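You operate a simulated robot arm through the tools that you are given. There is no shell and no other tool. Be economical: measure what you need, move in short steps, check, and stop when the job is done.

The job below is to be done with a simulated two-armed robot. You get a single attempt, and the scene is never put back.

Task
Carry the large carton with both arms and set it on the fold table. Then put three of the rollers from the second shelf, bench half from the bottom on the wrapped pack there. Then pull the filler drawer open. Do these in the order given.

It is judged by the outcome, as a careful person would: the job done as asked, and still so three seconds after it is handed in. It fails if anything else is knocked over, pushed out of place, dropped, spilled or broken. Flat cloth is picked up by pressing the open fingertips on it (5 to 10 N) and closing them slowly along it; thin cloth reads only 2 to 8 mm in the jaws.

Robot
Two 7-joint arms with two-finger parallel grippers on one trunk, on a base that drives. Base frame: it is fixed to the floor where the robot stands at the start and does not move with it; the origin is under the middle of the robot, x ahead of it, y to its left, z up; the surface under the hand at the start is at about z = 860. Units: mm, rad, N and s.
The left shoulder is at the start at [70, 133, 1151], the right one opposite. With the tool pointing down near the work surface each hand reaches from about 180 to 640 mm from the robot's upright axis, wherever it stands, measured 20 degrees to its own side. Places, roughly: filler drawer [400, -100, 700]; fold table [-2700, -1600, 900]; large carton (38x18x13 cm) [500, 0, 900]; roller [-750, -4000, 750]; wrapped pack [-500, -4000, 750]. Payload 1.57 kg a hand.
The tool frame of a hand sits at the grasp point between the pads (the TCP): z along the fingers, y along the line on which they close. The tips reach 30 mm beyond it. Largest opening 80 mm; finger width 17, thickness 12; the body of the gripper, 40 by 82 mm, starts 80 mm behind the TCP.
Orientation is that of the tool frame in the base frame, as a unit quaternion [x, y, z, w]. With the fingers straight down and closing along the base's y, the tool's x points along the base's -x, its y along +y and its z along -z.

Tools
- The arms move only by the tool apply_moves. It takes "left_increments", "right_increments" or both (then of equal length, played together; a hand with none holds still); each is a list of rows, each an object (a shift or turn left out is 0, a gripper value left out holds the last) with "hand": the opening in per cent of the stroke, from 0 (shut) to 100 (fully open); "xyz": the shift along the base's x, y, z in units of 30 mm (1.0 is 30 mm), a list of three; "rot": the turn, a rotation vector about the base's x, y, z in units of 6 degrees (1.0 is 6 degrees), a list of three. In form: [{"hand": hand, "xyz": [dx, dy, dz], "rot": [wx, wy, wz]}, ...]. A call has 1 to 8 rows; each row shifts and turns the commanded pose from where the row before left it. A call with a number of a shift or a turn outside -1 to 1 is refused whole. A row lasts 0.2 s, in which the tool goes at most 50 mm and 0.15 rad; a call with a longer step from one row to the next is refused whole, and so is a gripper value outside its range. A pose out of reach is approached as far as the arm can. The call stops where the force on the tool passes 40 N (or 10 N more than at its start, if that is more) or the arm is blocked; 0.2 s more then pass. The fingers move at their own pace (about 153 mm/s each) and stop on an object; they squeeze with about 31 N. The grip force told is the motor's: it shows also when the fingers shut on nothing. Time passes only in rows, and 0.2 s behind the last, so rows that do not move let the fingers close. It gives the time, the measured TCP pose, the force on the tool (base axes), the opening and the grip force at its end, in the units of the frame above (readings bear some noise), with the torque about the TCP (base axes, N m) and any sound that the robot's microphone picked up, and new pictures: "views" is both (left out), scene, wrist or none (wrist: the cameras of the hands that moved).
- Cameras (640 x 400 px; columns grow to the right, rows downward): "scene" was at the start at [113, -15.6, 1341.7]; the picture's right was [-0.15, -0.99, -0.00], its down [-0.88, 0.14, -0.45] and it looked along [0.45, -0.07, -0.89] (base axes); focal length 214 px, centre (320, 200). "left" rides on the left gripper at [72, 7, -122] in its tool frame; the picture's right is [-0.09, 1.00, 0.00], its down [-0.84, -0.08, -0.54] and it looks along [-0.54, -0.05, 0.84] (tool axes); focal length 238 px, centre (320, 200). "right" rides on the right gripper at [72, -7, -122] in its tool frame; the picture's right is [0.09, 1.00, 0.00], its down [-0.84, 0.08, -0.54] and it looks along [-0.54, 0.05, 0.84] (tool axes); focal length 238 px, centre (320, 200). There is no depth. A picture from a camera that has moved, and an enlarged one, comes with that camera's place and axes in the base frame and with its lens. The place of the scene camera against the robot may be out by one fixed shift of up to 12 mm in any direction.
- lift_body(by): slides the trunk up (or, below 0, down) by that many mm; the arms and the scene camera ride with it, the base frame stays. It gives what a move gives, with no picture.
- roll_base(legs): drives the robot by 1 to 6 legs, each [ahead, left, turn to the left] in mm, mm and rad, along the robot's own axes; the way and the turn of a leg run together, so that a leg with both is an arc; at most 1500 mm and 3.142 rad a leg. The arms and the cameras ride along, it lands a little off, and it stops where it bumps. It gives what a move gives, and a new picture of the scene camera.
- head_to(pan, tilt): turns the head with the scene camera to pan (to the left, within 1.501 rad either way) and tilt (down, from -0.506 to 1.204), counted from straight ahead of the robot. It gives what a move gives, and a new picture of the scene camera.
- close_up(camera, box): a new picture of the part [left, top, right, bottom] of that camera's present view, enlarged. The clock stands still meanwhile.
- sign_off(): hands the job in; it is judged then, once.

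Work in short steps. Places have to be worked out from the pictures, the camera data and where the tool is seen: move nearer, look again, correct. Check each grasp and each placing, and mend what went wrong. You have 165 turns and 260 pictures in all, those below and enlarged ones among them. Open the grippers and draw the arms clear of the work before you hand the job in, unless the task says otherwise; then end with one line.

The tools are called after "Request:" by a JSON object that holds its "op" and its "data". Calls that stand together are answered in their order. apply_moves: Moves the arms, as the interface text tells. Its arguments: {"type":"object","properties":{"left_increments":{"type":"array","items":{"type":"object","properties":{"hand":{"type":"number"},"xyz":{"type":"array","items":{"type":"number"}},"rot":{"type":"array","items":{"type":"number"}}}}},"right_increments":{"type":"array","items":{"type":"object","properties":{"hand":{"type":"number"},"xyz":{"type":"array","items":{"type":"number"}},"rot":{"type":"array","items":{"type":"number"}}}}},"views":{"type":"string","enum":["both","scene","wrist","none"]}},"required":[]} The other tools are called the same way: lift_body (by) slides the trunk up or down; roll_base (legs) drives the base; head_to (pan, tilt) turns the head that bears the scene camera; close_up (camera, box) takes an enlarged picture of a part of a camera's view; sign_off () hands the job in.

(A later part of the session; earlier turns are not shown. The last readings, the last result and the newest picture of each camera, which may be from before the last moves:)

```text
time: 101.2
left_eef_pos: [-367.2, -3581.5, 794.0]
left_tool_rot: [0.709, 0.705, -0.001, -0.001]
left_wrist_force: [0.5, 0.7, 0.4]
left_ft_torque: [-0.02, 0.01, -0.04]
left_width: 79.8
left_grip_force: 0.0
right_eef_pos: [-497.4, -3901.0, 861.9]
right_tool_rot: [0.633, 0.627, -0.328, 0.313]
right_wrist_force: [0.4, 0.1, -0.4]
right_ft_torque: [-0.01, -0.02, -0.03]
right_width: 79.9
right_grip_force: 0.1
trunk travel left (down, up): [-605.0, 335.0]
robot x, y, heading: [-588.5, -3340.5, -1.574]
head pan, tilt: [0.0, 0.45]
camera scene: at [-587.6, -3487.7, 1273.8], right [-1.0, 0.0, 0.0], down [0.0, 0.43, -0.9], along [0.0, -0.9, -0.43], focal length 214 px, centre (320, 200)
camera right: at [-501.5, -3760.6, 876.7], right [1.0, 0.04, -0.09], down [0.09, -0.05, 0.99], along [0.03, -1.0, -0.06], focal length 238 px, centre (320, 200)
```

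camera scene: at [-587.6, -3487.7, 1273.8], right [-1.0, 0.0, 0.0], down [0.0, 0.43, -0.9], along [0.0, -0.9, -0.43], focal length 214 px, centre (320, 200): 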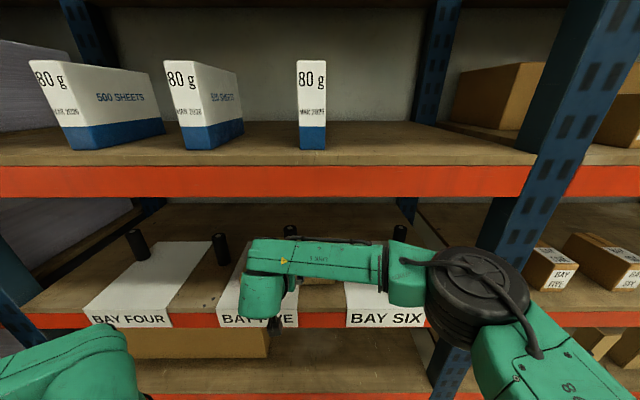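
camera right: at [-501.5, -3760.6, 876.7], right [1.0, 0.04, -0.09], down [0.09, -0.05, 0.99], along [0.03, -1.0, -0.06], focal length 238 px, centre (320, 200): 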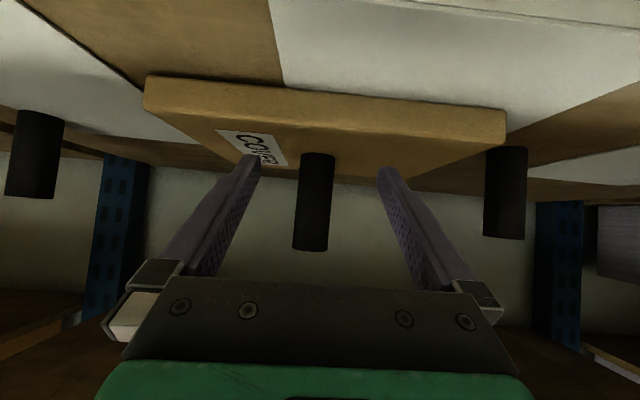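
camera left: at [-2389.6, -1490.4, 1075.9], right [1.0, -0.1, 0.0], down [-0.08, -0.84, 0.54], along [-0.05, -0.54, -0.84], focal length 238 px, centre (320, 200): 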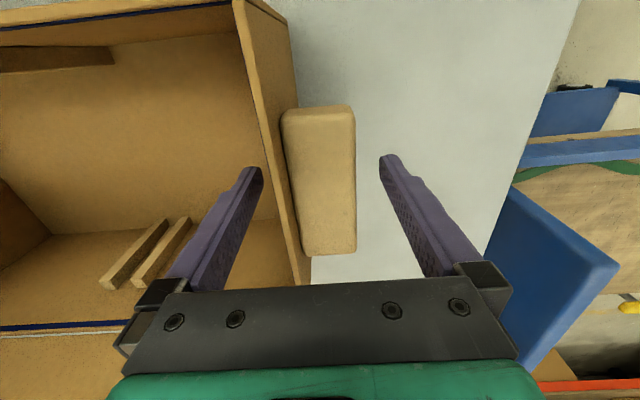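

Roller one stands on the pack. Next is roller 4 at ≈[−850, −4063]; I shift the right hand sideways in front of it at z≈837.

Request:
{"op": "apply_moves", "data": {"right_increments": [{"xyz": [-0.98, 0, 0]}, {"xyz": [-0.98, 0, 0]}, {"xyz": [-0.98, 0, 0]}, {"xyz": [-0.98, 0, 0]}, {"xyz": [-0.98, 0, 0]}, {"xyz": [-0.98, 0, 0]}, {"xyz": [-0.98, 0, 0]}, {"xyz": [-0.98, 0, 0]}], "views": "none"}}

Request:
{"op": "apply_moves", "data": {"right_increments": [{"xyz": [-0.98, 0, -0.2]}, {"xyz": [-0.98, 0, -0.2]}, {"xyz": [-0.98, 0, -0.2]}, {"xyz": [-0.8, 0, -0.2]}], "views": "both"}}

```text
time: 103.0
left_eef_pos: [-368.9, -3583.4, 793.3]
left_tool_rot: [0.708, 0.706, -0.001, 0.0]
left_wrist_force: [-1.2, 0.6, -0.3]
left_ft_torque: [-0.01, 0.01, 0.0]
left_width: 80.1
left_grip_force: 0.0
right_eef_pos: [-734.4, -3900.0, 863.5]
right_tool_rot: [0.632, 0.628, -0.328, 0.315]
right_wrist_force: [-0.7, -0.4, 0.2]
right_ft_torque: [0.01, -0.01, 0.01]
right_width: 79.8
right_grip_force: 0.0
trunk travel left (down, up): [-605.0, 335.0]
robot x, y, heading: [-586.0, -3340.7, -1.573]
head pan, tilt: [0.0, 0.45]
```

```text
time: 104.0
left_eef_pos: [-368.9, -3581.7, 793.8]
left_tool_rot: [0.708, 0.706, 0.0, 0.0]
left_wrist_force: [-0.2, -0.3, 0.2]
left_ft_torque: [0.01, -0.06, 0.0]
left_width: 80.1
left_grip_force: 0.1
right_eef_pos: [-847.6, -3897.9, 837.6]
right_tool_rot: [0.632, 0.628, -0.328, 0.314]
right_wrist_force: [0.2, -0.5, 0.1]
right_ft_torque: [0.0, 0.01, 0.0]
right_width: 80.0
right_grip_force: 0.1
trunk travel left (down, up): [-605.0, 335.0]
robot x, y, heading: [-586.8, -3340.1, -1.579]
head pan, tilt: [0.0, 0.45]
camera scene: at [-588.7, -3488.3, 1273.8], right [-1.0, 0.0, 0.0], down [0.0, 0.44, -0.9], along [0.0, -0.9, -0.44], focal length 214 px, centre (320, 200)
camera right: at [-850.8, -3759.6, 852.0], right [1.0, 0.04, -0.09], down [0.09, -0.05, 0.99], along [0.04, -1.0, -0.06], focal length 238 px, centre (320, 200)
```

scene: 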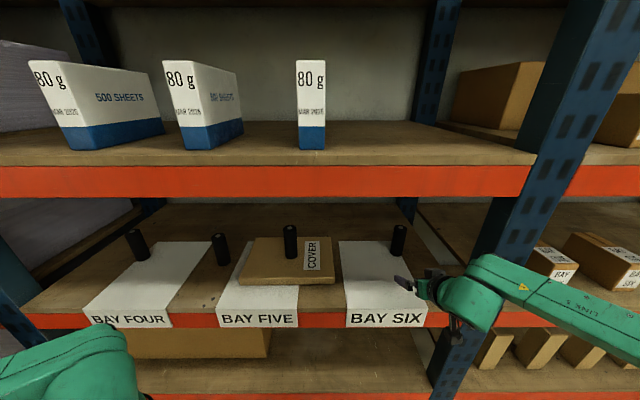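
right: 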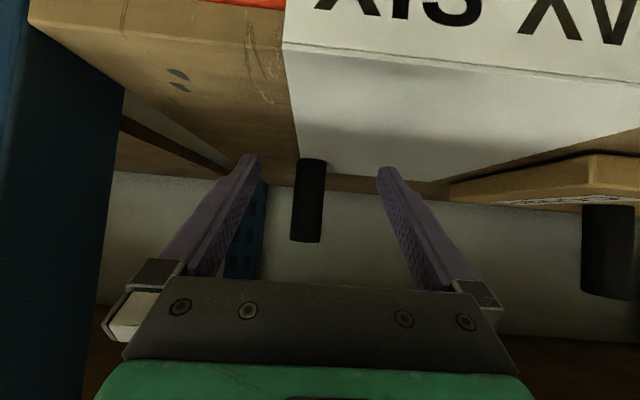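

Roller 4 is slightly left of centre, about 318 mm from the camera (y≈−4078, x≈−854). I shift −6 mm and advance 135 mm.

Request:
{"op": "apply_moves", "data": {"right_increments": [{"xyz": [-0.2, -0.9, 0]}, {"xyz": [0, -0.9, 0]}, {"xyz": [0, -0.9, 0]}, {"xyz": [0, -0.9, 0]}, {"xyz": [0, -0.9, 0]}], "views": "wrist"}}

```text
time: 105.2
left_eef_pos: [-367.5, -3584.1, 793.0]
left_tool_rot: [0.709, 0.706, -0.001, -0.001]
left_wrist_force: [-0.2, -0.6, -0.4]
left_ft_torque: [0.02, 0.04, 0.0]
left_width: 80.0
left_grip_force: 0.0
right_eef_pos: [-852.4, -4036.7, 837.5]
right_tool_rot: [0.632, 0.629, -0.327, 0.313]
right_wrist_force: [-0.9, -0.1, -0.7]
right_ft_torque: [-0.02, 0.0, 0.01]
right_width: 79.8
right_grip_force: 0.1
trunk travel left (down, up): [-605.0, 335.0]
robot x, y, heading: [-585.4, -3338.8, -1.57]
head pan, tilt: [0.0, 0.45]
camera right: at [-856.0, -3897.5, 853.4], right [1.0, 0.04, -0.09], down [0.09, -0.06, 0.99], along [0.03, -1.0, -0.06], focal length 238 px, centre (320, 200)
```

right: 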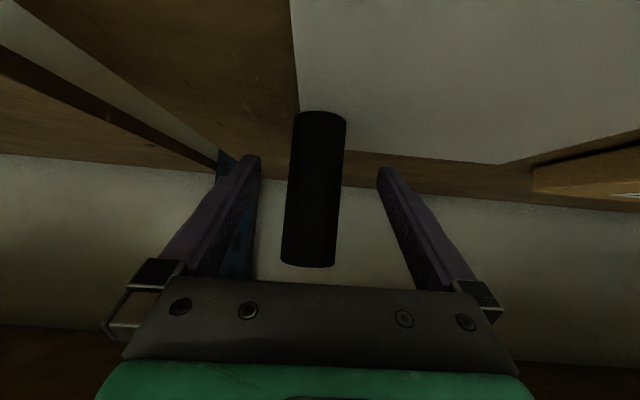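

Now y≈−4075, x≈−855. I advance 38 mm with a −3 mm nudge and close.

Request:
{"op": "apply_moves", "data": {"right_increments": [{"xyz": [-0.1, -0.65, -0.05]}, {"xyz": [0, -0.62, 0]}, {}, {"hand": 60}, {"hand": 40}, {"hand": 0}, {"hand": 0}], "views": "wrist"}}

```text
time: 106.8
left_eef_pos: [-369.0, -3583.7, 792.5]
left_tool_rot: [0.708, 0.706, 0.0, -0.001]
left_wrist_force: [-0.1, -0.3, 0.3]
left_ft_torque: [0.0, 0.0, 0.01]
left_width: 79.8
left_grip_force: 0.0
right_eef_pos: [-855.0, -4074.7, 838.6]
right_tool_rot: [0.632, 0.627, -0.329, 0.314]
right_wrist_force: [1.3, -1.7, 1.6]
right_ft_torque: [-0.05, -0.07, 0.01]
right_width: 39.3
right_grip_force: 30.4
trunk travel left (down, up): [-605.0, 335.0]
robot x, y, heading: [-589.0, -3341.8, -1.575]
head pan, tilt: [0.0, 0.45]
camera right: at [-859.6, -3934.0, 852.5], right [1.0, 0.04, -0.09], down [0.09, -0.05, 0.99], along [0.04, -1.0, -0.06], focal length 238 px, centre (320, 200)
```

right: 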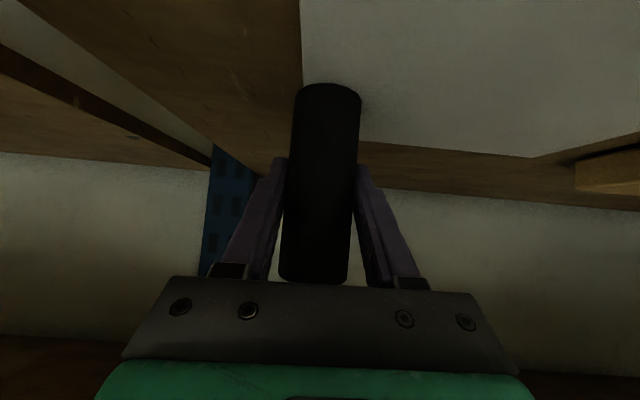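

Gripped. I lift 60 mm and carry it to x≈−590, y≈−4030.

Request:
{"op": "apply_moves", "data": {"right_increments": [{"xyz": [0, 0, 0.7]}, {"xyz": [0, 0.2, 0.7]}, {"xyz": [0.5, 0.3, 0.6]}, {"xyz": [0.9, 0.3, 0]}, {"xyz": [0.9, 0.3, 0]}, {"xyz": [0.9, 0.2, 0]}, {"xyz": [0.9, 0.2, 0]}, {"xyz": [0.9, 0, 0]}], "views": "none"}}

Request:
{"op": "apply_moves", "data": {"right_increments": [{"xyz": [0.95, 0, 0]}, {"xyz": [0.9, 0, 0]}, {"xyz": [0.9, 0, 0]}, {"xyz": [0.9, 0, -0.2]}, {"xyz": [0.25, 0, -0.3]}, {}], "views": "both"}}

```text
time: 108.6
left_eef_pos: [-366.9, -3583.4, 793.3]
left_tool_rot: [0.708, 0.706, 0.0, -0.001]
left_wrist_force: [0.1, -0.7, -0.2]
left_ft_torque: [-0.03, 0.02, 0.0]
left_width: 80.0
left_grip_force: 0.1
right_eef_pos: [-704.5, -4029.8, 896.5]
right_tool_rot: [0.632, 0.629, -0.327, 0.313]
right_wrist_force: [0.3, 0.5, -1.0]
right_ft_torque: [-0.01, -0.01, -0.02]
right_width: 39.2
right_grip_force: 30.8
trunk travel left (down, up): [-605.0, 335.0]
robot x, y, heading: [-586.1, -3339.0, -1.579]
head pan, tilt: [0.0, 0.45]
```

```text
time: 110.0
left_eef_pos: [-367.6, -3583.4, 793.0]
left_tool_rot: [0.708, 0.706, 0.0, -0.001]
left_wrist_force: [-0.4, 0.1, -0.1]
left_ft_torque: [-0.01, 0.01, 0.01]
left_width: 80.0
left_grip_force: 0.1
right_eef_pos: [-589.4, -4030.3, 880.8]
right_tool_rot: [0.632, 0.628, -0.328, 0.314]
right_wrist_force: [-0.9, 0.3, -1.8]
right_ft_torque: [-0.01, -0.01, -0.03]
right_width: 38.9
right_grip_force: 30.9
trunk travel left (down, up): [-605.0, 335.0]
robot x, y, heading: [-585.5, -3342.2, -1.574]
head pan, tilt: [0.0, 0.45]
camera scene: at [-587.6, -3488.8, 1273.7], right [-1.0, 0.0, 0.0], down [0.0, 0.44, -0.9], along [0.0, -0.9, -0.44], focal length 214 px, centre (320, 200)
camera right: at [-592.4, -3889.9, 895.6], right [1.0, 0.04, -0.09], down [0.09, -0.06, 0.99], along [0.03, -1.0, -0.06], focal length 238 px, centre (320, 200)
```

scene: 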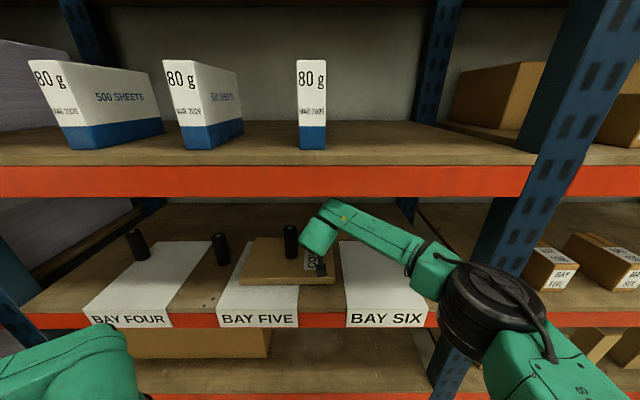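
right: 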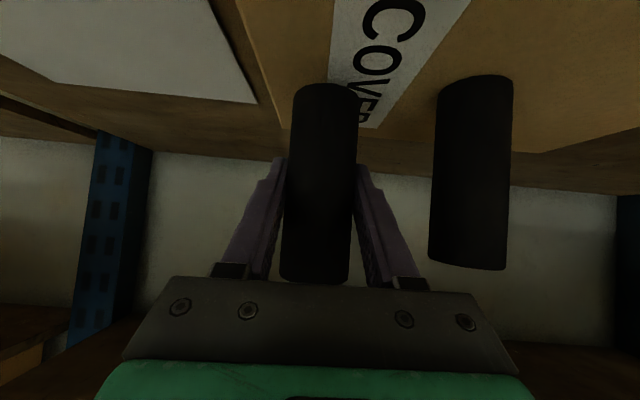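

Over the target with room to the first roller. Contact is expected near TCP z≈866; I lower 10 mm then creep.

Request:
{"op": "apply_moves", "data": {"right_increments": [{"xyz": [0, 0, -0.2]}, {"xyz": [0, 0, -0.13]}, {}], "views": "none"}}

Request:
{"op": "apply_moves", "data": {"right_increments": [{"xyz": [0, 0, -0.07]}, {"xyz": [0, 0, -0.03]}, {}], "views": "none"}}

Request:
{"op": "apply_moves", "data": {"right_increments": [{"xyz": [0, 0, -0.07]}, {}], "views": "none"}}

```text
time: 110.8
left_eef_pos: [-367.9, -3583.4, 793.2]
left_tool_rot: [0.709, 0.706, 0.001, 0.001]
left_wrist_force: [-0.3, -0.4, -0.6]
left_ft_torque: [-0.01, -0.01, -0.01]
left_width: 79.7
left_grip_force: 0.2
right_eef_pos: [-589.3, -4031.0, 871.6]
right_tool_rot: [0.632, 0.628, -0.328, 0.314]
right_wrist_force: [-0.8, -0.8, -2.0]
right_ft_torque: [0.0, -0.03, 0.05]
right_width: 38.9
right_grip_force: 30.4
trunk travel left (down, up): [-605.0, 335.0]
robot x, y, heading: [-586.7, -3338.6, -1.58]
head pan, tilt: [0.0, 0.45]
```

```text
time: 111.6
left_eef_pos: [-368.5, -3584.3, 792.3]
left_tool_rot: [0.709, 0.705, 0.0, 0.0]
left_wrist_force: [-0.7, -0.5, -0.5]
left_ft_torque: [0.02, -0.02, -0.05]
left_width: 80.1
left_grip_force: 0.1
right_eef_pos: [-588.3, -4030.1, 869.5]
right_tool_rot: [0.632, 0.628, -0.328, 0.313]
right_wrist_force: [0.0, 0.1, -2.1]
right_ft_torque: [-0.03, 0.03, -0.01]
right_width: 38.8
right_grip_force: 30.8
trunk travel left (down, up): [-605.0, 335.0]
robot x, y, heading: [-585.5, -3343.4, -1.579]
head pan, tilt: [0.0, 0.45]
```

```text
time: 112.2
left_eef_pos: [-368.3, -3582.9, 792.9]
left_tool_rot: [0.709, 0.706, 0.001, 0.0]
left_wrist_force: [-0.4, -0.3, 0.1]
left_ft_torque: [0.03, 0.0, -0.03]
left_width: 80.1
left_grip_force: 0.1
right_eef_pos: [-589.0, -4030.6, 866.0]
right_tool_rot: [0.632, 0.628, -0.328, 0.314]
right_wrist_force: [-0.2, -0.4, -2.1]
right_ft_torque: [0.0, 0.02, 0.02]
right_width: 39.0
right_grip_force: 31.1
trunk travel left (down, up): [-605.0, 335.0]
robot x, y, heading: [-586.9, -3342.7, -1.574]
head pan, tilt: [0.0, 0.45]
```

No contact yet; 2 mm more at a time.

Request:
{"op": "apply_moves", "data": {"right_increments": [{"xyz": [0, 0, -0.06]}, {}], "views": "none"}}

Request:
{"op": "apply_moves", "data": {"right_increments": [{"xyz": [0, 0, -0.05]}, {}], "views": "none"}}

```text
time: 112.8
left_eef_pos: [-367.9, -3583.2, 794.6]
left_tool_rot: [0.708, 0.706, -0.001, 0.0]
left_wrist_force: [-0.4, 0.8, -0.5]
left_ft_torque: [0.0, 0.03, -0.01]
left_width: 79.7
left_grip_force: 0.1
right_eef_pos: [-588.7, -4030.2, 866.7]
right_tool_rot: [0.632, 0.628, -0.328, 0.314]
right_wrist_force: [1.1, -0.4, 1.3]
right_ft_torque: [-0.09, -0.1, -0.01]
right_width: 39.0
right_grip_force: 30.3
trunk travel left (down, up): [-605.0, 335.0]
robot x, y, heading: [-585.5, -3342.3, -1.583]
head pan, tilt: [0.0, 0.45]
```

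```text
time: 113.4
left_eef_pos: [-369.4, -3582.3, 793.1]
left_tool_rot: [0.709, 0.706, 0.0, -0.001]
left_wrist_force: [-0.2, -0.1, 0.0]
left_ft_torque: [0.04, 0.05, -0.02]
left_width: 80.0
left_grip_force: 0.0
right_eef_pos: [-589.0, -4029.5, 865.7]
right_tool_rot: [0.632, 0.627, -0.329, 0.315]
right_wrist_force: [-0.8, -5.1, 7.4]
right_ft_torque: [-0.28, -0.13, -0.12]
right_width: 39.0
right_grip_force: 31.2
trunk travel left (down, up): [-605.0, 335.0]
robot x, y, heading: [-588.1, -3337.5, -1.577]
head pan, tilt: [0.0, 0.45]
```

Contact (7 N). I ease up 1 mm, open to ~62 mm and withdraw straight back.

Request:
{"op": "apply_moves", "data": {"right_increments": [{"xyz": [0, 0, 0.04]}, {"hand": 52}, {"hand": 58}, {"hand": 70}, {"hand": 78}, {}], "views": "wrist"}}

Request:
{"op": "apply_moves", "data": {"right_increments": [{"xyz": [0, 0.7, 0]}, {"xyz": [0, 0.9, 0]}, {"xyz": [0, 0.9, 0]}, {"xyz": [0, 0.9, 0]}, {"xyz": [0, 0.9, 0]}, {"xyz": [0, 0.9, 0]}, {"xyz": [0, 0.9, 0]}, {"xyz": [0, 0.9, 0]}], "views": "both"}}

```text
time: 114.8
left_eef_pos: [-367.6, -3582.3, 793.8]
left_tool_rot: [0.708, 0.706, 0.0, 0.0]
left_wrist_force: [-0.4, -0.5, -0.7]
left_ft_torque: [0.01, -0.01, -0.01]
left_width: 80.2
left_grip_force: 0.0
right_eef_pos: [-589.2, -4029.1, 864.4]
right_tool_rot: [0.633, 0.627, -0.329, 0.313]
right_wrist_force: [0.7, 1.4, -0.2]
right_ft_torque: [-0.02, 0.0, 0.0]
right_width: 62.6
right_grip_force: 0.0
trunk travel left (down, up): [-605.0, 335.0]
robot x, y, heading: [-587.5, -3339.8, -1.576]
head pan, tilt: [0.0, 0.45]
camera right: at [-592.0, -3889.3, 879.6], right [1.0, 0.04, -0.09], down [0.09, -0.05, 0.99], along [0.03, -1.0, -0.06], focal length 238 px, centre (320, 200)
```

right: 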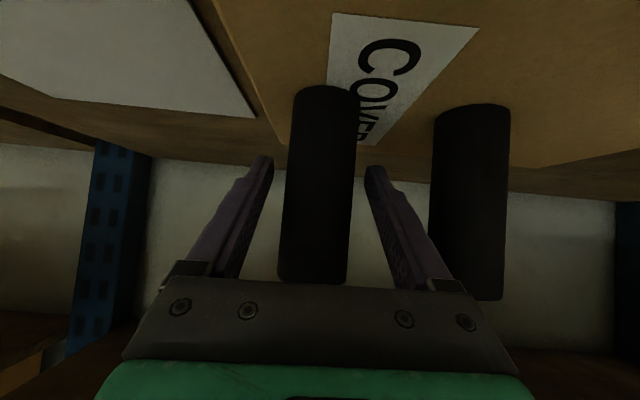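

```text
time: 116.6
left_eef_pos: [-368.5, -3583.0, 793.5]
left_tool_rot: [0.708, 0.706, -0.001, 0.0]
left_wrist_force: [-0.5, -0.5, 0.5]
left_ft_torque: [0.02, -0.01, -0.01]
left_width: 79.8
left_grip_force: 0.0
right_eef_pos: [-588.8, -3817.6, 866.5]
right_tool_rot: [0.632, 0.628, -0.328, 0.313]
right_wrist_force: [-0.1, 0.9, 0.7]
right_ft_torque: [-0.03, -0.03, 0.01]
right_width: 62.4
right_grip_force: 0.0
trunk travel left (down, up): [-605.0, 335.0]
robot x, y, heading: [-589.9, -3340.9, -1.574]
head pan, tilt: [0.0, 0.45]
camera scene: at [-587.6, -3487.8, 1273.8], right [-1.0, 0.0, 0.0], down [0.0, 0.43, -0.9], along [0.0, -0.9, -0.43], focal length 214 px, centre (320, 200)
camera right: at [-591.7, -3678.0, 880.7], right [1.0, 0.04, -0.09], down [0.09, -0.05, 0.99], along [0.03, -1.0, -0.06], focal length 238 px, centre (320, 200)
```

scene: 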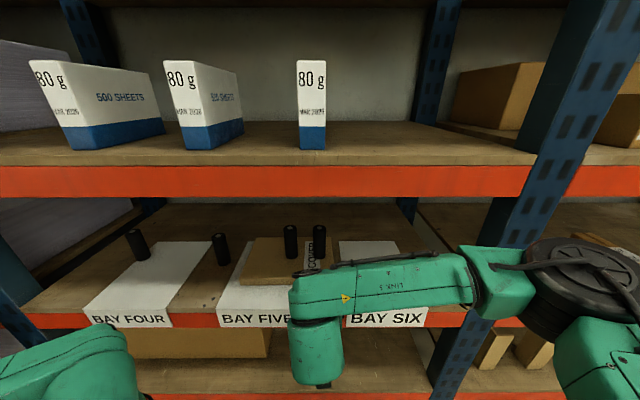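
right: 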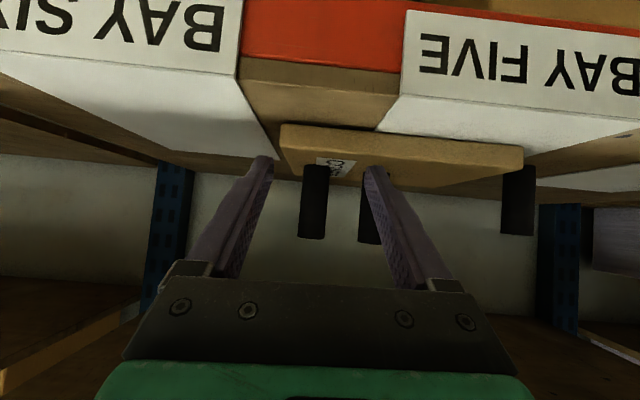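

Two rollers stand on the pack. For the third (roller 2 at ≈[−275, −4025]) I use the left hand: pitch it the same way while bringing it forward; the right hand moves aside.

Request:
{"op": "apply_moves", "data": {"left_increments": [{"xyz": [0.39, -0.8, 0.2], "rot": [-1, 0, 0]}, {"xyz": [0.39, -0.9, 0.2], "rot": [-1, 0, 0]}, {"xyz": [0.39, -0.9, 0.2], "rot": [-1, 0, 0]}, {"xyz": [0.39, -0.9, 0.2], "rot": [-1, 0, 0]}, {"xyz": [0.39, -0.9, 0.2], "rot": [-1, 0, 0]}, {"xyz": [0.39, -0.9, 0.2], "rot": [-1, 0, 0]}, {"xyz": [0.39, -0.9, 0.2], "rot": [-1, 0, 0]}, {"xyz": [0.39, -0.9, 0.1], "rot": [-1, 0, 0]}], "right_increments": [{"xyz": [-0.4, 0.4, 0]}, {"xyz": [-0.4, 0.4, 0]}, {"xyz": [-0.4, 0.4, 0]}, {"xyz": [-0.4, 0.4, 0]}, {"xyz": [-0.4, 0.4, 0]}, {}, {}, {}], "views": "none"}}

Request:
{"op": "apply_moves", "data": {"left_increments": [{"rot": [-1, 0, 0]}, {}], "views": "both"}}

```text
time: 118.4
left_eef_pos: [-274.3, -3796.4, 839.0]
left_tool_rot: [0.647, 0.644, -0.288, 0.288]
left_wrist_force: [-0.8, 0.2, -0.1]
left_ft_torque: [0.01, 0.02, 0.01]
left_width: 80.0
left_grip_force: 0.0
right_eef_pos: [-646.8, -3761.3, 864.0]
right_tool_rot: [0.632, 0.628, -0.327, 0.313]
right_wrist_force: [0.1, -0.6, 0.0]
right_ft_torque: [-0.01, -0.05, 0.02]
right_width: 62.3
right_grip_force: 0.1
trunk travel left (down, up): [-605.0, 335.0]
robot x, y, heading: [-585.0, -3340.0, -1.575]
head pan, tilt: [0.0, 0.45]
```

```text
time: 119.0
left_eef_pos: [-274.0, -3796.5, 838.9]
left_tool_rot: [0.632, 0.628, -0.321, 0.321]
left_wrist_force: [0.7, -0.1, 0.0]
left_ft_torque: [-0.03, -0.01, 0.0]
left_width: 80.2
left_grip_force: 0.0
right_eef_pos: [-646.7, -3760.6, 863.6]
right_tool_rot: [0.632, 0.628, -0.328, 0.314]
right_wrist_force: [-0.6, 0.1, 0.1]
right_ft_torque: [0.01, 0.03, -0.04]
right_width: 62.4
right_grip_force: 0.1
trunk travel left (down, up): [-605.0, 335.0]
robot x, y, heading: [-588.4, -3341.1, -1.574]
head pan, tilt: [0.0, 0.45]
camera scene: at [-587.6, -3488.7, 1273.7], right [-1.0, 0.0, 0.0], down [0.0, 0.44, -0.9], along [0.0, -0.9, -0.44], focal length 214 px, centre (320, 200)
camera left: at [-268.6, -3656.1, 852.8], right [1.0, -0.06, 0.08], down [-0.08, -0.05, 1.0], along [-0.05, -1.0, -0.06], focal length 238 px, centre (320, 200)
```

scene: 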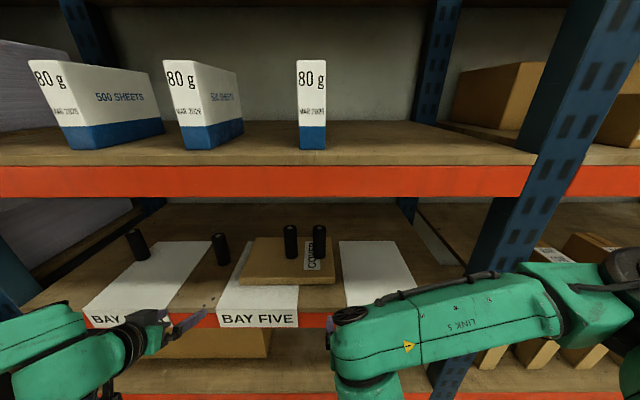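
left: 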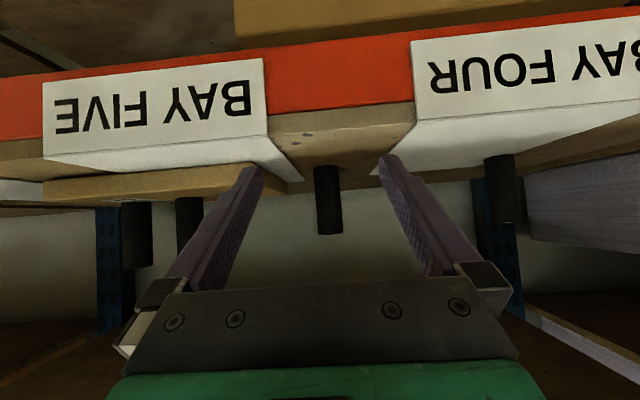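

Roller 2 is aligned (x≈−275, y≈−4019). I advance 170 mm and look.

Request:
{"op": "apply_moves", "data": {"left_increments": [{"xyz": [0, -0.95, 0]}, {"xyz": [0, -0.95, 0]}, {"xyz": [0, -0.95, 0]}, {"xyz": [0, -0.95, 0]}, {"xyz": [0, -0.95, 0]}, {"xyz": [0, -0.95, 0]}], "views": "wrist"}}

```text
time: 120.4
left_eef_pos: [-275.0, -3966.3, 837.0]
left_tool_rot: [0.632, 0.628, -0.32, 0.321]
left_wrist_force: [0.7, 0.3, 0.0]
left_ft_torque: [-0.02, -0.01, 0.01]
left_width: 80.1
left_grip_force: 0.0
right_eef_pos: [-646.9, -3761.0, 863.7]
right_tool_rot: [0.633, 0.628, -0.327, 0.313]
right_wrist_force: [-1.1, -0.4, -0.6]
right_ft_torque: [0.0, 0.0, 0.03]
right_width: 62.4
right_grip_force: 0.0
trunk travel left (down, up): [-605.0, 335.0]
robot x, y, heading: [-589.1, -3341.6, -1.578]
head pan, tilt: [0.0, 0.45]
camera left: at [-268.8, -3826.4, 851.7], right [1.0, -0.06, 0.08], down [-0.08, -0.05, 1.0], along [-0.05, -1.0, -0.06], focal length 238 px, centre (320, 200)
```

left: 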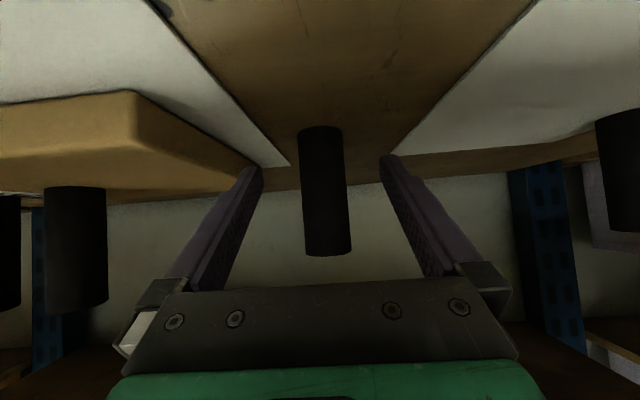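

Now D≈205–215 → y≈−4035. I advance 62 mm and check before closing.

Request:
{"op": "apply_moves", "data": {"left_increments": [{"xyz": [0, -0.7, 0]}, {"xyz": [0, -0.7, 0]}, {"xyz": [0, -0.67, 0]}], "views": "wrist"}}

```text
time: 121.2
left_eef_pos: [-272.7, -4029.1, 839.0]
left_tool_rot: [0.632, 0.628, -0.32, 0.321]
left_wrist_force: [0.9, 0.2, -0.3]
left_ft_torque: [-0.02, -0.01, 0.04]
left_width: 80.1
left_grip_force: 0.0
right_eef_pos: [-647.3, -3761.6, 864.2]
right_tool_rot: [0.633, 0.628, -0.327, 0.313]
right_wrist_force: [-0.2, -0.2, -0.2]
right_ft_torque: [0.02, -0.03, -0.01]
right_width: 62.5
right_grip_force: 0.0
trunk travel left (down, up): [-605.0, 335.0]
robot x, y, heading: [-589.0, -3341.6, -1.579]
head pan, tilt: [0.0, 0.45]
camera left: at [-267.6, -3889.5, 852.6], right [1.0, -0.06, 0.08], down [-0.08, -0.05, 1.0], along [-0.05, -1.0, -0.06], focal length 238 px, centre (320, 200)
```

left: 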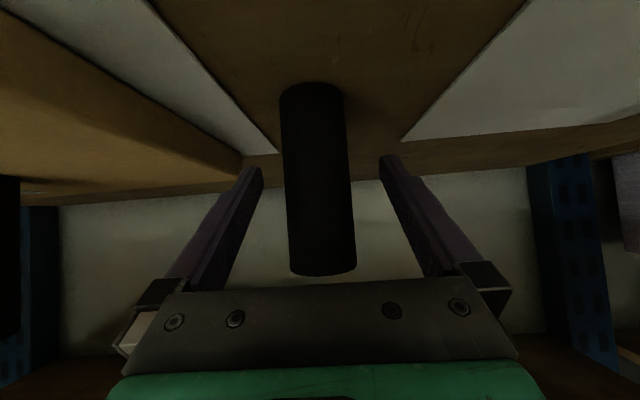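

Aligned at the TCP. I nudge −3 mm x, −4 mm y and close the left gripper.

Request:
{"op": "apply_moves", "data": {"left_increments": [{"xyz": [-0.1, -0.13, 0]}, {"hand": 60}, {"hand": 40}, {"hand": 0}, {"hand": 0}], "views": "wrist"}}

```text
time: 122.4
left_eef_pos: [-277.3, -4032.8, 838.4]
left_tool_rot: [0.632, 0.629, -0.32, 0.321]
left_wrist_force: [1.4, -2.1, 1.3]
left_ft_torque: [-0.13, -0.04, 0.05]
left_width: 39.6
left_grip_force: 30.9
right_eef_pos: [-645.7, -3760.2, 863.1]
right_tool_rot: [0.632, 0.628, -0.328, 0.314]
right_wrist_force: [0.3, -0.1, 0.4]
right_ft_torque: [0.01, 0.01, 0.02]
right_width: 62.5
right_grip_force: 0.0
trunk travel left (down, up): [-605.0, 335.0]
robot x, y, heading: [-584.6, -3337.3, -1.578]
head pan, tilt: [0.0, 0.45]
camera left: at [-271.0, -3892.8, 852.8], right [1.0, -0.06, 0.08], down [-0.08, -0.05, 1.0], along [-0.05, -1.0, -0.06], focal length 238 px, centre (320, 200)
```

left: 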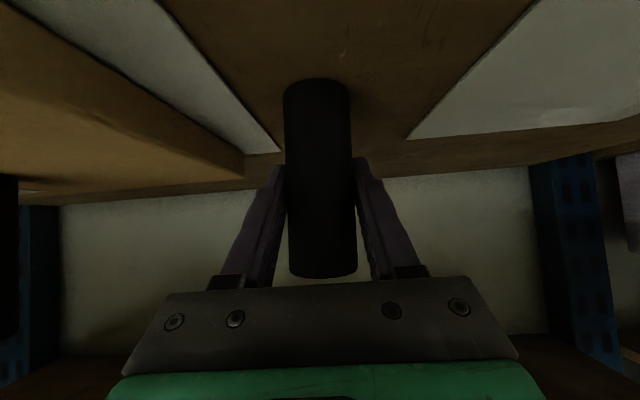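

Gripped. I lift 60 mm, carry to x≈−405, y≈−4030, and lower partly.

Request:
{"op": "apply_moves", "data": {"left_increments": [{"xyz": [0, 0, 0.7]}, {"xyz": [0, 0, 0.7]}, {"xyz": [-0.3, 0.05, 0.6]}, {"xyz": [-0.9, 0.05, 0]}, {"xyz": [-0.9, 0, 0]}, {"xyz": [-0.9, 0, 0]}, {"xyz": [-0.9, 0, -0.2]}, {"xyz": [-0.35, 0, -0.3]}], "views": "both"}}

```text
time: 124.2
left_eef_pos: [-404.0, -4030.9, 881.3]
left_tool_rot: [0.631, 0.629, -0.32, 0.321]
left_wrist_force: [-0.1, -0.2, -2.2]
left_ft_torque: [0.01, 0.0, 0.0]
left_width: 39.1
left_grip_force: 31.1
right_eef_pos: [-646.9, -3761.5, 863.9]
right_tool_rot: [0.633, 0.628, -0.327, 0.313]
right_wrist_force: [-0.3, 0.6, -0.5]
right_ft_torque: [-0.03, 0.01, 0.01]
right_width: 62.4
right_grip_force: 0.1
trunk travel left (down, up): [-605.0, 335.0]
robot x, y, heading: [-591.5, -3337.1, -1.575]
head pan, tilt: [0.0, 0.45]
camera scene: at [-587.6, -3489.1, 1273.7], right [-1.0, 0.0, 0.0], down [0.0, 0.44, -0.9], along [0.0, -0.9, -0.44], focal length 214 px, centre (320, 200)
camera left: at [-397.8, -3889.9, 895.6], right [1.0, -0.06, 0.08], down [-0.08, -0.05, 1.0], along [-0.05, -1.0, -0.06], focal length 238 px, centre (320, 200)
```

scene: 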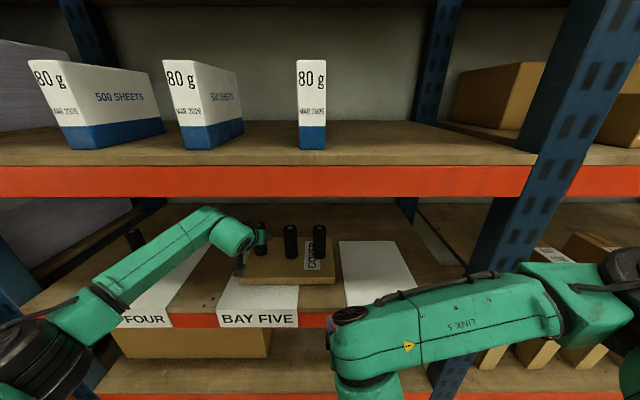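
left: 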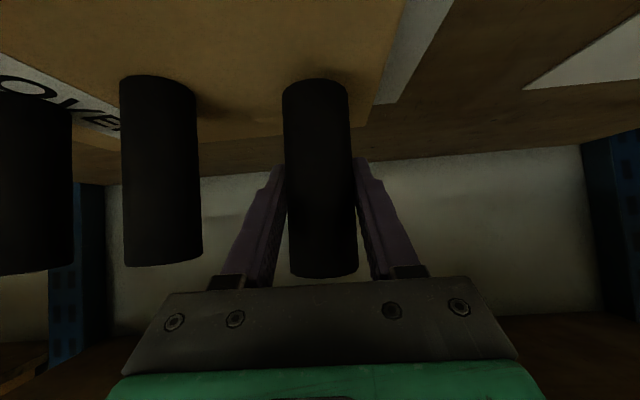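

Position is good: within the pack and clear of the neighbour. I lower to near contact and creep.

Request:
{"op": "apply_moves", "data": {"left_increments": [{"xyz": [0, 0, -0.2]}, {"xyz": [0, 0, -0.2]}, {}], "views": "none"}}

Request:
{"op": "apply_moves", "data": {"left_increments": [{"xyz": [0, 0, -0.07]}, {}], "views": "none"}}

Request:
{"op": "apply_moves", "data": {"left_increments": [{"xyz": [0, 0, -0.06]}, {}], "views": "none"}}

```text
time: 125.0
left_eef_pos: [-404.5, -4030.7, 870.4]
left_tool_rot: [0.631, 0.629, -0.32, 0.322]
left_wrist_force: [0.7, 0.2, -1.3]
left_ft_torque: [0.01, -0.01, 0.0]
left_width: 39.0
left_grip_force: 30.9
right_eef_pos: [-646.9, -3760.5, 864.0]
right_tool_rot: [0.633, 0.627, -0.329, 0.313]
right_wrist_force: [-0.4, 0.0, 0.9]
right_ft_torque: [-0.01, 0.02, 0.0]
right_width: 62.2
right_grip_force: 0.1
trunk travel left (down, up): [-605.0, 335.0]
robot x, y, heading: [-588.0, -3337.7, -1.576]
head pan, tilt: [0.0, 0.45]
```

```text
time: 125.6
left_eef_pos: [-404.7, -4030.0, 868.8]
left_tool_rot: [0.631, 0.628, -0.322, 0.322]
left_wrist_force: [1.0, -3.2, 3.6]
left_ft_torque: [-0.12, 0.03, 0.02]
left_width: 39.2
left_grip_force: 31.5
right_eef_pos: [-646.6, -3761.1, 863.6]
right_tool_rot: [0.632, 0.628, -0.328, 0.314]
right_wrist_force: [-0.1, -0.1, -0.2]
right_ft_torque: [-0.03, -0.01, 0.0]
right_width: 62.4
right_grip_force: 0.1
trunk travel left (down, up): [-605.0, 335.0]
robot x, y, heading: [-582.3, -3339.3, -1.574]
head pan, tilt: [0.0, 0.45]
```

```text
time: 126.2
left_eef_pos: [-404.1, -4030.0, 869.6]
left_tool_rot: [0.63, 0.629, -0.322, 0.323]
left_wrist_force: [2.8, -3.9, 12.0]
left_ft_torque: [-0.11, 0.02, 0.03]
left_width: 39.0
left_grip_force: 30.9
right_eef_pos: [-647.0, -3760.0, 864.4]
right_tool_rot: [0.632, 0.628, -0.329, 0.315]
right_wrist_force: [0.6, -0.1, 0.0]
right_ft_torque: [0.0, 0.0, 0.01]
right_width: 62.7
right_grip_force: 0.0
trunk travel left (down, up): [-605.0, 335.0]
robot x, y, heading: [-591.1, -3343.4, -1.582]
head pan, tilt: [0.0, 0.45]
```

Firm contact (12 N). I ease up 1.5 mm, release to ~62 mm and check.

Request:
{"op": "apply_moves", "data": {"left_increments": [{"xyz": [0, 0, 0.06]}, {"hand": 52}, {"hand": 58}, {"hand": 70}, {"hand": 78}, {}], "views": "wrist"}}

Request:
{"op": "apply_moves", "data": {"left_increments": [{"xyz": [0, 0.7, 0]}, {"xyz": [0, 0.9, 0]}, {"xyz": [0, 0.9, 0]}, {"xyz": [0, 0.9, 0]}, {"xyz": [0, 0.9, 0]}, {"xyz": [0, 0.9, 0]}, {"xyz": [0, 0.9, 0]}, {"xyz": [0, 0.9, 0]}], "views": "both"}}

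```text
time: 127.6
left_eef_pos: [-405.7, -4030.6, 869.3]
left_tool_rot: [0.631, 0.629, -0.32, 0.322]
left_wrist_force: [0.5, -0.6, 0.3]
left_ft_torque: [0.01, -0.03, 0.01]
left_width: 62.2
left_grip_force: 0.0
right_eef_pos: [-647.0, -3760.7, 863.6]
right_tool_rot: [0.633, 0.627, -0.329, 0.313]
right_wrist_force: [-0.7, 0.0, 0.8]
right_ft_torque: [0.03, 0.01, 0.0]
right_width: 62.2
right_grip_force: 0.0
trunk travel left (down, up): [-605.0, 335.0]
robot x, y, heading: [-582.9, -3338.2, -1.573]
head pan, tilt: [0.0, 0.45]
camera left: at [-398.4, -3890.3, 882.8], right [1.0, -0.06, 0.08], down [-0.08, -0.05, 1.0], along [-0.05, -1.0, -0.06], focal length 238 px, centre (320, 200)
```

left: 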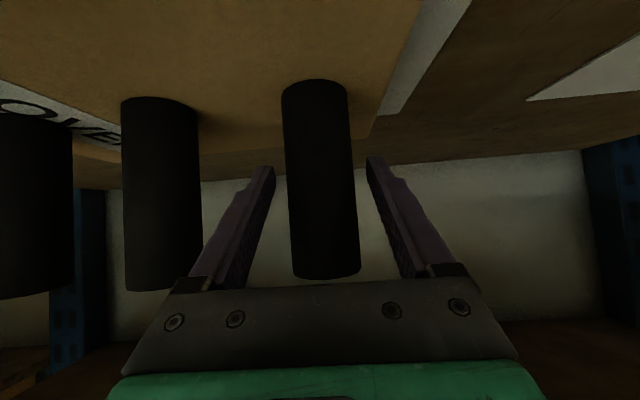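

```text
time: 129.4
left_eef_pos: [-403.6, -3820.8, 870.0]
left_tool_rot: [0.631, 0.628, -0.322, 0.323]
left_wrist_force: [-0.3, -0.6, 0.0]
left_ft_torque: [0.0, -0.02, -0.02]
left_width: 62.3
left_grip_force: 0.0
right_eef_pos: [-646.9, -3759.7, 864.2]
right_tool_rot: [0.632, 0.628, -0.328, 0.313]
right_wrist_force: [1.1, 0.6, 0.3]
right_ft_torque: [0.02, -0.01, 0.0]
right_width: 62.2
right_grip_force: 0.1
trunk travel left (down, up): [-605.0, 335.0]
robot x, y, heading: [-587.7, -3343.6, -1.576]
head pan, tilt: [0.0, 0.45]
camera scene: at [-587.7, -3487.6, 1273.9], right [-1.0, 0.0, 0.0], down [0.0, 0.43, -0.9], along [0.0, -0.9, -0.43], focal length 214 px, centre (320, 200)
camera left: at [-397.8, -3680.2, 883.7], right [1.0, -0.06, 0.08], down [-0.08, -0.05, 1.0], along [-0.05, -1.0, -0.06], focal length 238 px, centre (320, 200)
```

scene: 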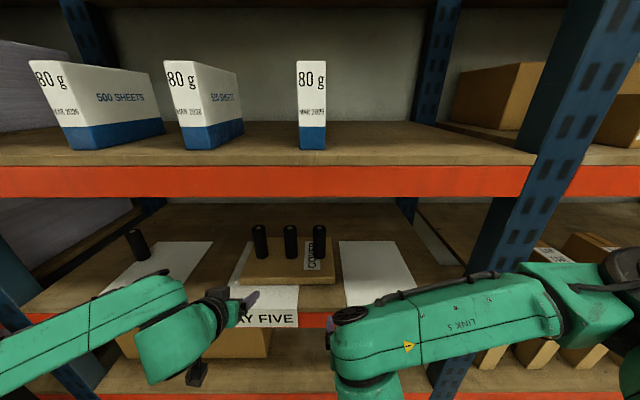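
left: 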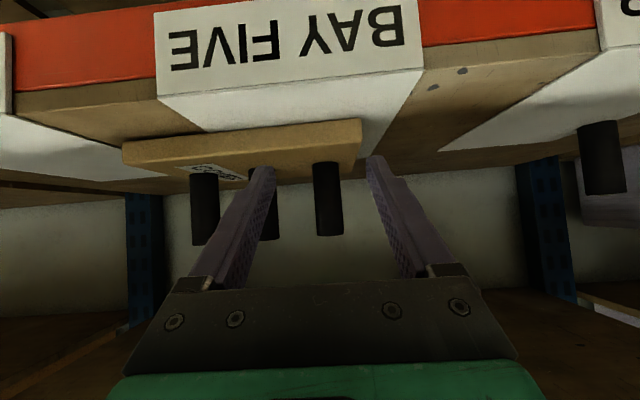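

All three rollers stand on the pack; the fourth remains. I back straight out of the rack and check it once more from a distance.

Request:
{"op": "roll_base", "data": {"legs": [[-500, 0, 0]]}}

Request:
{"op": "close_up", "data": {"camera": "scene", "box": [200, 140, 440, 290]}}

```text
time: 132.3
left_eef_pos: [-403.8, -3329.6, 870.3]
left_tool_rot: [0.633, 0.627, -0.322, 0.321]
left_wrist_force: [-0.2, 1.5, 0.0]
left_ft_torque: [0.02, -0.01, -0.01]
left_width: 62.3
left_grip_force: 0.1
right_eef_pos: [-645.5, -3268.7, 863.8]
right_tool_rot: [0.633, 0.627, -0.328, 0.313]
right_wrist_force: [0.7, 0.2, -0.4]
right_ft_torque: [-0.01, 0.02, 0.0]
right_width: 62.4
right_grip_force: 0.0
trunk travel left (down, up): [-605.0, 335.0]
robot x, y, heading: [-583.9, -2845.7, -1.584]
head pan, tilt: [0.0, 0.45]
camera scene: at [-585.2, -2997.6, 1273.8], right [-1.0, 0.01, 0.0], down [0.0, 0.44, -0.9], along [-0.01, -0.9, -0.44], focal length 214 px, centre (320, 200)
```

scene: 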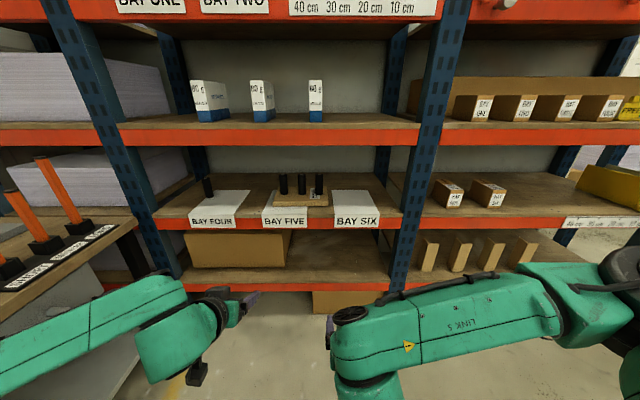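

```text
2.67 times, centred on (320, 215) of scene
camera zoom: at [-585.2, -2997.6, 1273.8], right [-1.0, 0.01, 0.0], down [0.0, 0.44, -0.9], along [-0.01, -0.9, -0.44], focal length 572 px, centre (320, 160)
```

zoom: 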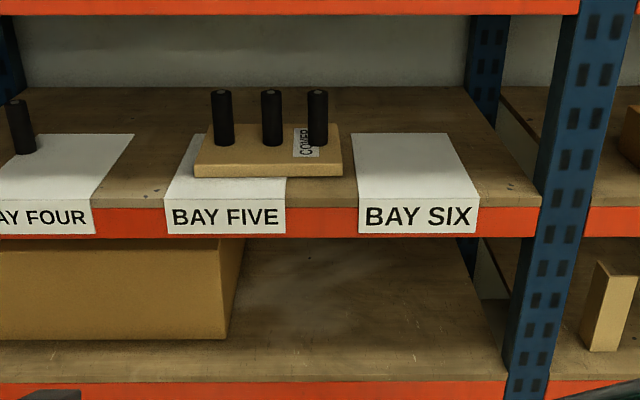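

The pack with three rollers is good. I now drive back to y≈−600 and turn left to face the bench with the filler drawer.

Request:
{"op": "roll_base", "data": {"legs": [[-1400, 0, 0], [-850, 0, 0], [0, 0, 1.584]]}}

```text
time: 147.3
left_eef_pos: [-82.1, -398.9, 870.0]
left_tool_rot: [-0.008, 0.891, 0.006, 0.455]
left_wrist_force: [-0.1, -0.4, 0.4]
left_ft_torque: [-0.01, 0.04, -0.02]
left_width: 62.3
left_grip_force: 0.1
right_eef_pos: [-137.7, -641.7, 863.6]
right_tool_rot: [-0.006, 0.891, -0.006, 0.455]
right_wrist_force: [-0.2, 0.1, -0.1]
right_ft_torque: [0.01, -0.03, -0.05]
right_width: 62.5
right_grip_force: 0.0
trunk travel left (down, up): [-605.0, 335.0]
robot x, y, heading: [-559.5, -591.1, 0.019]
head pan, tilt: [0.0, 0.45]
camera scene: at [-416.9, -594.9, 1273.8], right [0.02, -1.0, 0.0], down [-0.44, -0.01, -0.9], along [0.9, 0.01, -0.44], focal length 214 px, centre (320, 200)
```

scene: 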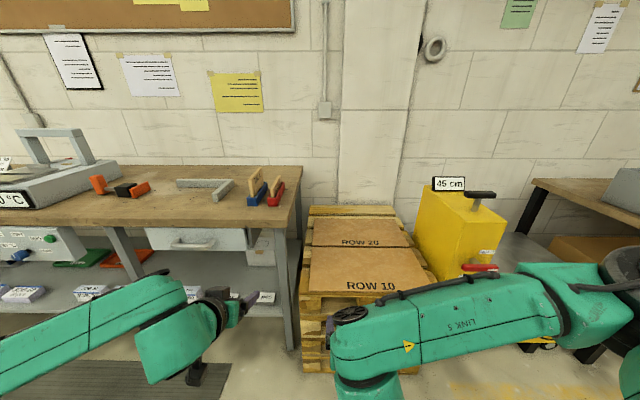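

The drawer with a grey bow handle sits under the bench at about x≈380, y≈0. I take a close-up.

Request:
{"op": "close_up", "data": {"camera": "scene", "box": [100, 200, 300, 325]}}

```text
3.20 times, centred on (200, 262) of scene
camera zoom: at [-416.9, -594.9, 1273.8], right [0.02, -1.0, 0.0], down [-0.44, -0.01, -0.9], along [0.9, 0.01, -0.44], focal length 686 px, centre (704, 0)
```

zoom: 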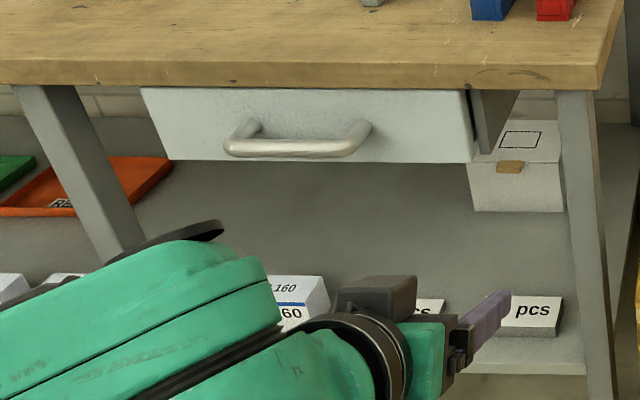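

The bow handle's bar is about at x≈245, z≈750, y −158…−10 (bench edge x≈266). I drive to about (−455, 0) facing the bench; the right hand will point forward with vertical closing and pull.

Request:
{"op": "roll_base", "data": {"legs": [[0, 580, -0.019], [95, 0, 0]]}}

Request:
{"op": "apply_moves", "data": {"right_increments": [{"xyz": [0, 0, -0.4], "rot": [0, -1, 0], "hand": 100}, {"xyz": [0, 0, -0.4], "rot": [0, -1, 0]}, {"xyz": [0, 0, -0.4], "rot": [0, -1, 0]}, {"xyz": [0, 0, -0.4], "rot": [0, -1, 0]}, {"xyz": [0, 0, -0.4], "rot": [0, -1, 0]}, {"xyz": [0, 0, -0.4], "rot": [0, -1, 0]}], "views": "wrist"}}

```text
time: 151.3
left_eef_pos: [15.5, 161.1, 869.8]
left_tool_rot: [0.003, 0.891, 0.0, 0.454]
left_wrist_force: [0.4, -1.0, 0.0]
left_ft_torque: [0.03, 0.0, -0.01]
left_width: 62.3
left_grip_force: 0.1
right_eef_pos: [-44.9, -80.0, 863.5]
right_tool_rot: [0.005, 0.89, -0.011, 0.455]
right_wrist_force: [1.2, -0.4, -0.2]
right_ft_torque: [-0.05, -0.01, 0.01]
right_width: 62.3
right_grip_force: 0.1
trunk travel left (down, up): [-605.0, 335.0]
robot x, y, heading: [-462.2, -18.9, -0.012]
head pan, tilt: [0.0, 0.45]
camera scene: at [-322.3, -26.3, 1273.7], right [-0.01, -1.0, 0.0], down [-0.44, 0.0, -0.9], along [0.9, -0.01, -0.44], focal length 214 px, centre (320, 200)
```

scene: 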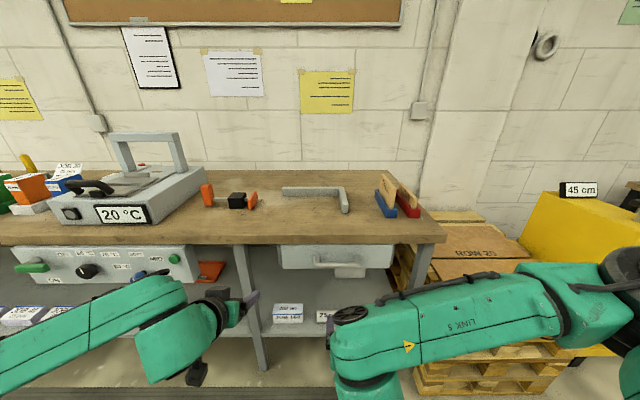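

```text
time: 152.7
left_eef_pos: [16.0, 163.0, 868.3]
left_tool_rot: [0.003, 0.891, -0.001, 0.454]
left_wrist_force: [-0.2, -0.2, 0.7]
left_ft_torque: [-0.03, -0.03, -0.02]
left_width: 62.3
left_grip_force: 0.0
right_eef_pos: [-44.4, -79.0, 792.0]
right_tool_rot: [0.007, 0.706, -0.009, 0.708]
right_wrist_force: [0.3, 0.4, 0.1]
right_ft_torque: [0.04, -0.01, -0.01]
right_width: 80.1
right_grip_force: 0.0
trunk travel left (down, up): [-605.0, 335.0]
robot x, y, heading: [-461.5, -14.9, -0.004]
head pan, tilt: [0.0, 0.45]
camera right: at [-166.1, -84.0, 721.1], right [0.02, 1.0, -0.1], down [-0.54, 0.09, 0.84], along [0.84, 0.03, 0.54], focal length 238 px, centre (320, 200)
```

right: 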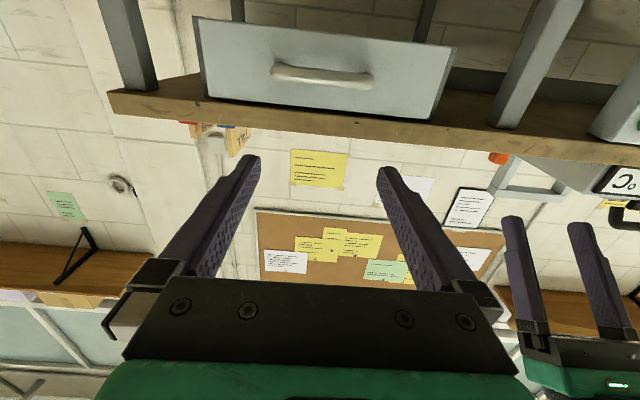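

From both cameras the bar lies at x≈240, z≈758, y −160…−12. I roll the hand 90° about its pointing axis so the fingers close vertically.

Request:
{"op": "apply_moves", "data": {"right_increments": [{"rot": [1, 0, 0]}, {"rot": [1, 0, 0]}, {"rot": [1, 0, 0]}, {"rot": [1, 0, 0]}, {"rot": [1, 0, 0]}, {"rot": [1, 0, 0]}, {"rot": [1, 0, 0]}, {"rot": [1, 0, 0]}], "views": "none"}}

Request:
{"op": "apply_moves", "data": {"right_increments": [{"rot": [1, 0, 0]}, {"rot": [1, 0, 0]}, {"rot": [1, 0, 0]}, {"rot": [1, 0, 0]}, {"rot": [1, 0, 0]}, {"rot": [1, 0, 0]}, {"rot": [1, 0, 0]}], "views": "both"}}

```text
time: 154.5
left_eef_pos: [17.3, 162.4, 869.6]
left_tool_rot: [0.002, 0.891, 0.001, 0.454]
left_wrist_force: [0.0, -0.4, -0.6]
left_ft_torque: [-0.05, 0.04, 0.01]
left_width: 62.3
left_grip_force: 0.0
right_eef_pos: [-46.5, -80.0, 791.3]
right_tool_rot: [0.294, 0.65, 0.28, 0.642]
right_wrist_force: [0.3, 0.1, 0.1]
right_ft_torque: [0.02, 0.01, -0.02]
right_width: 80.1
right_grip_force: 0.0
trunk travel left (down, up): [-605.0, 335.0]
robot x, y, heading: [-464.0, -17.0, -0.005]
head pan, tilt: [0.0, 0.45]
```

```text
time: 156.1
left_eef_pos: [15.3, 162.7, 870.9]
left_tool_rot: [0.002, 0.891, 0.0, 0.454]
left_wrist_force: [0.2, -0.5, -0.6]
left_ft_torque: [0.0, 0.01, 0.02]
left_width: 62.4
left_grip_force: 0.1
right_eef_pos: [-45.3, -80.7, 792.0]
right_tool_rot: [0.506, 0.505, 0.495, 0.494]
right_wrist_force: [0.1, -0.4, 0.9]
right_ft_torque: [0.03, 0.0, 0.0]
right_width: 79.9
right_grip_force: 0.1
trunk travel left (down, up): [-605.0, 335.0]
robot x, y, heading: [-465.3, -20.7, -0.009]
head pan, tilt: [0.0, 0.45]
camera scene: at [-322.5, -26.4, 1273.7], right [-0.01, -1.0, 0.0], down [-0.44, 0.0, -0.9], along [0.9, -0.01, -0.44], focal length 214 px, centre (320, 200)
camera right: at [-166.8, -9.1, 788.4], right [0.02, 0.09, 1.0], down [-0.54, -0.84, 0.09], along [0.84, -0.54, 0.03], focal length 238 px, centre (320, 200)
```

scene: 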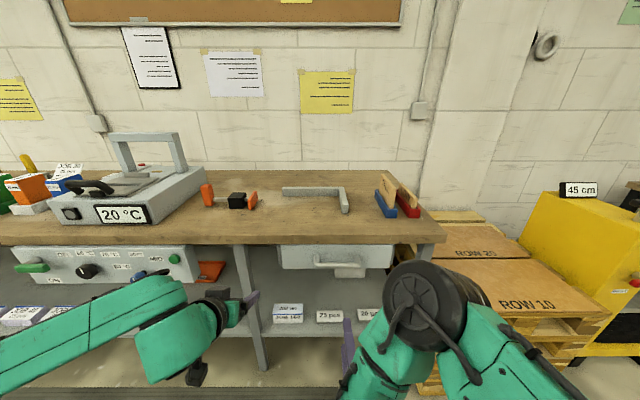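
right: 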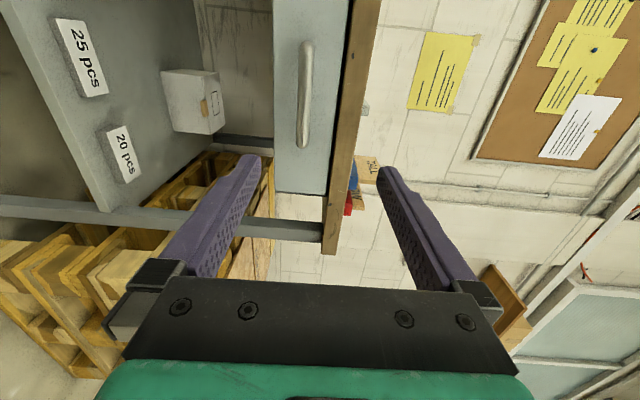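

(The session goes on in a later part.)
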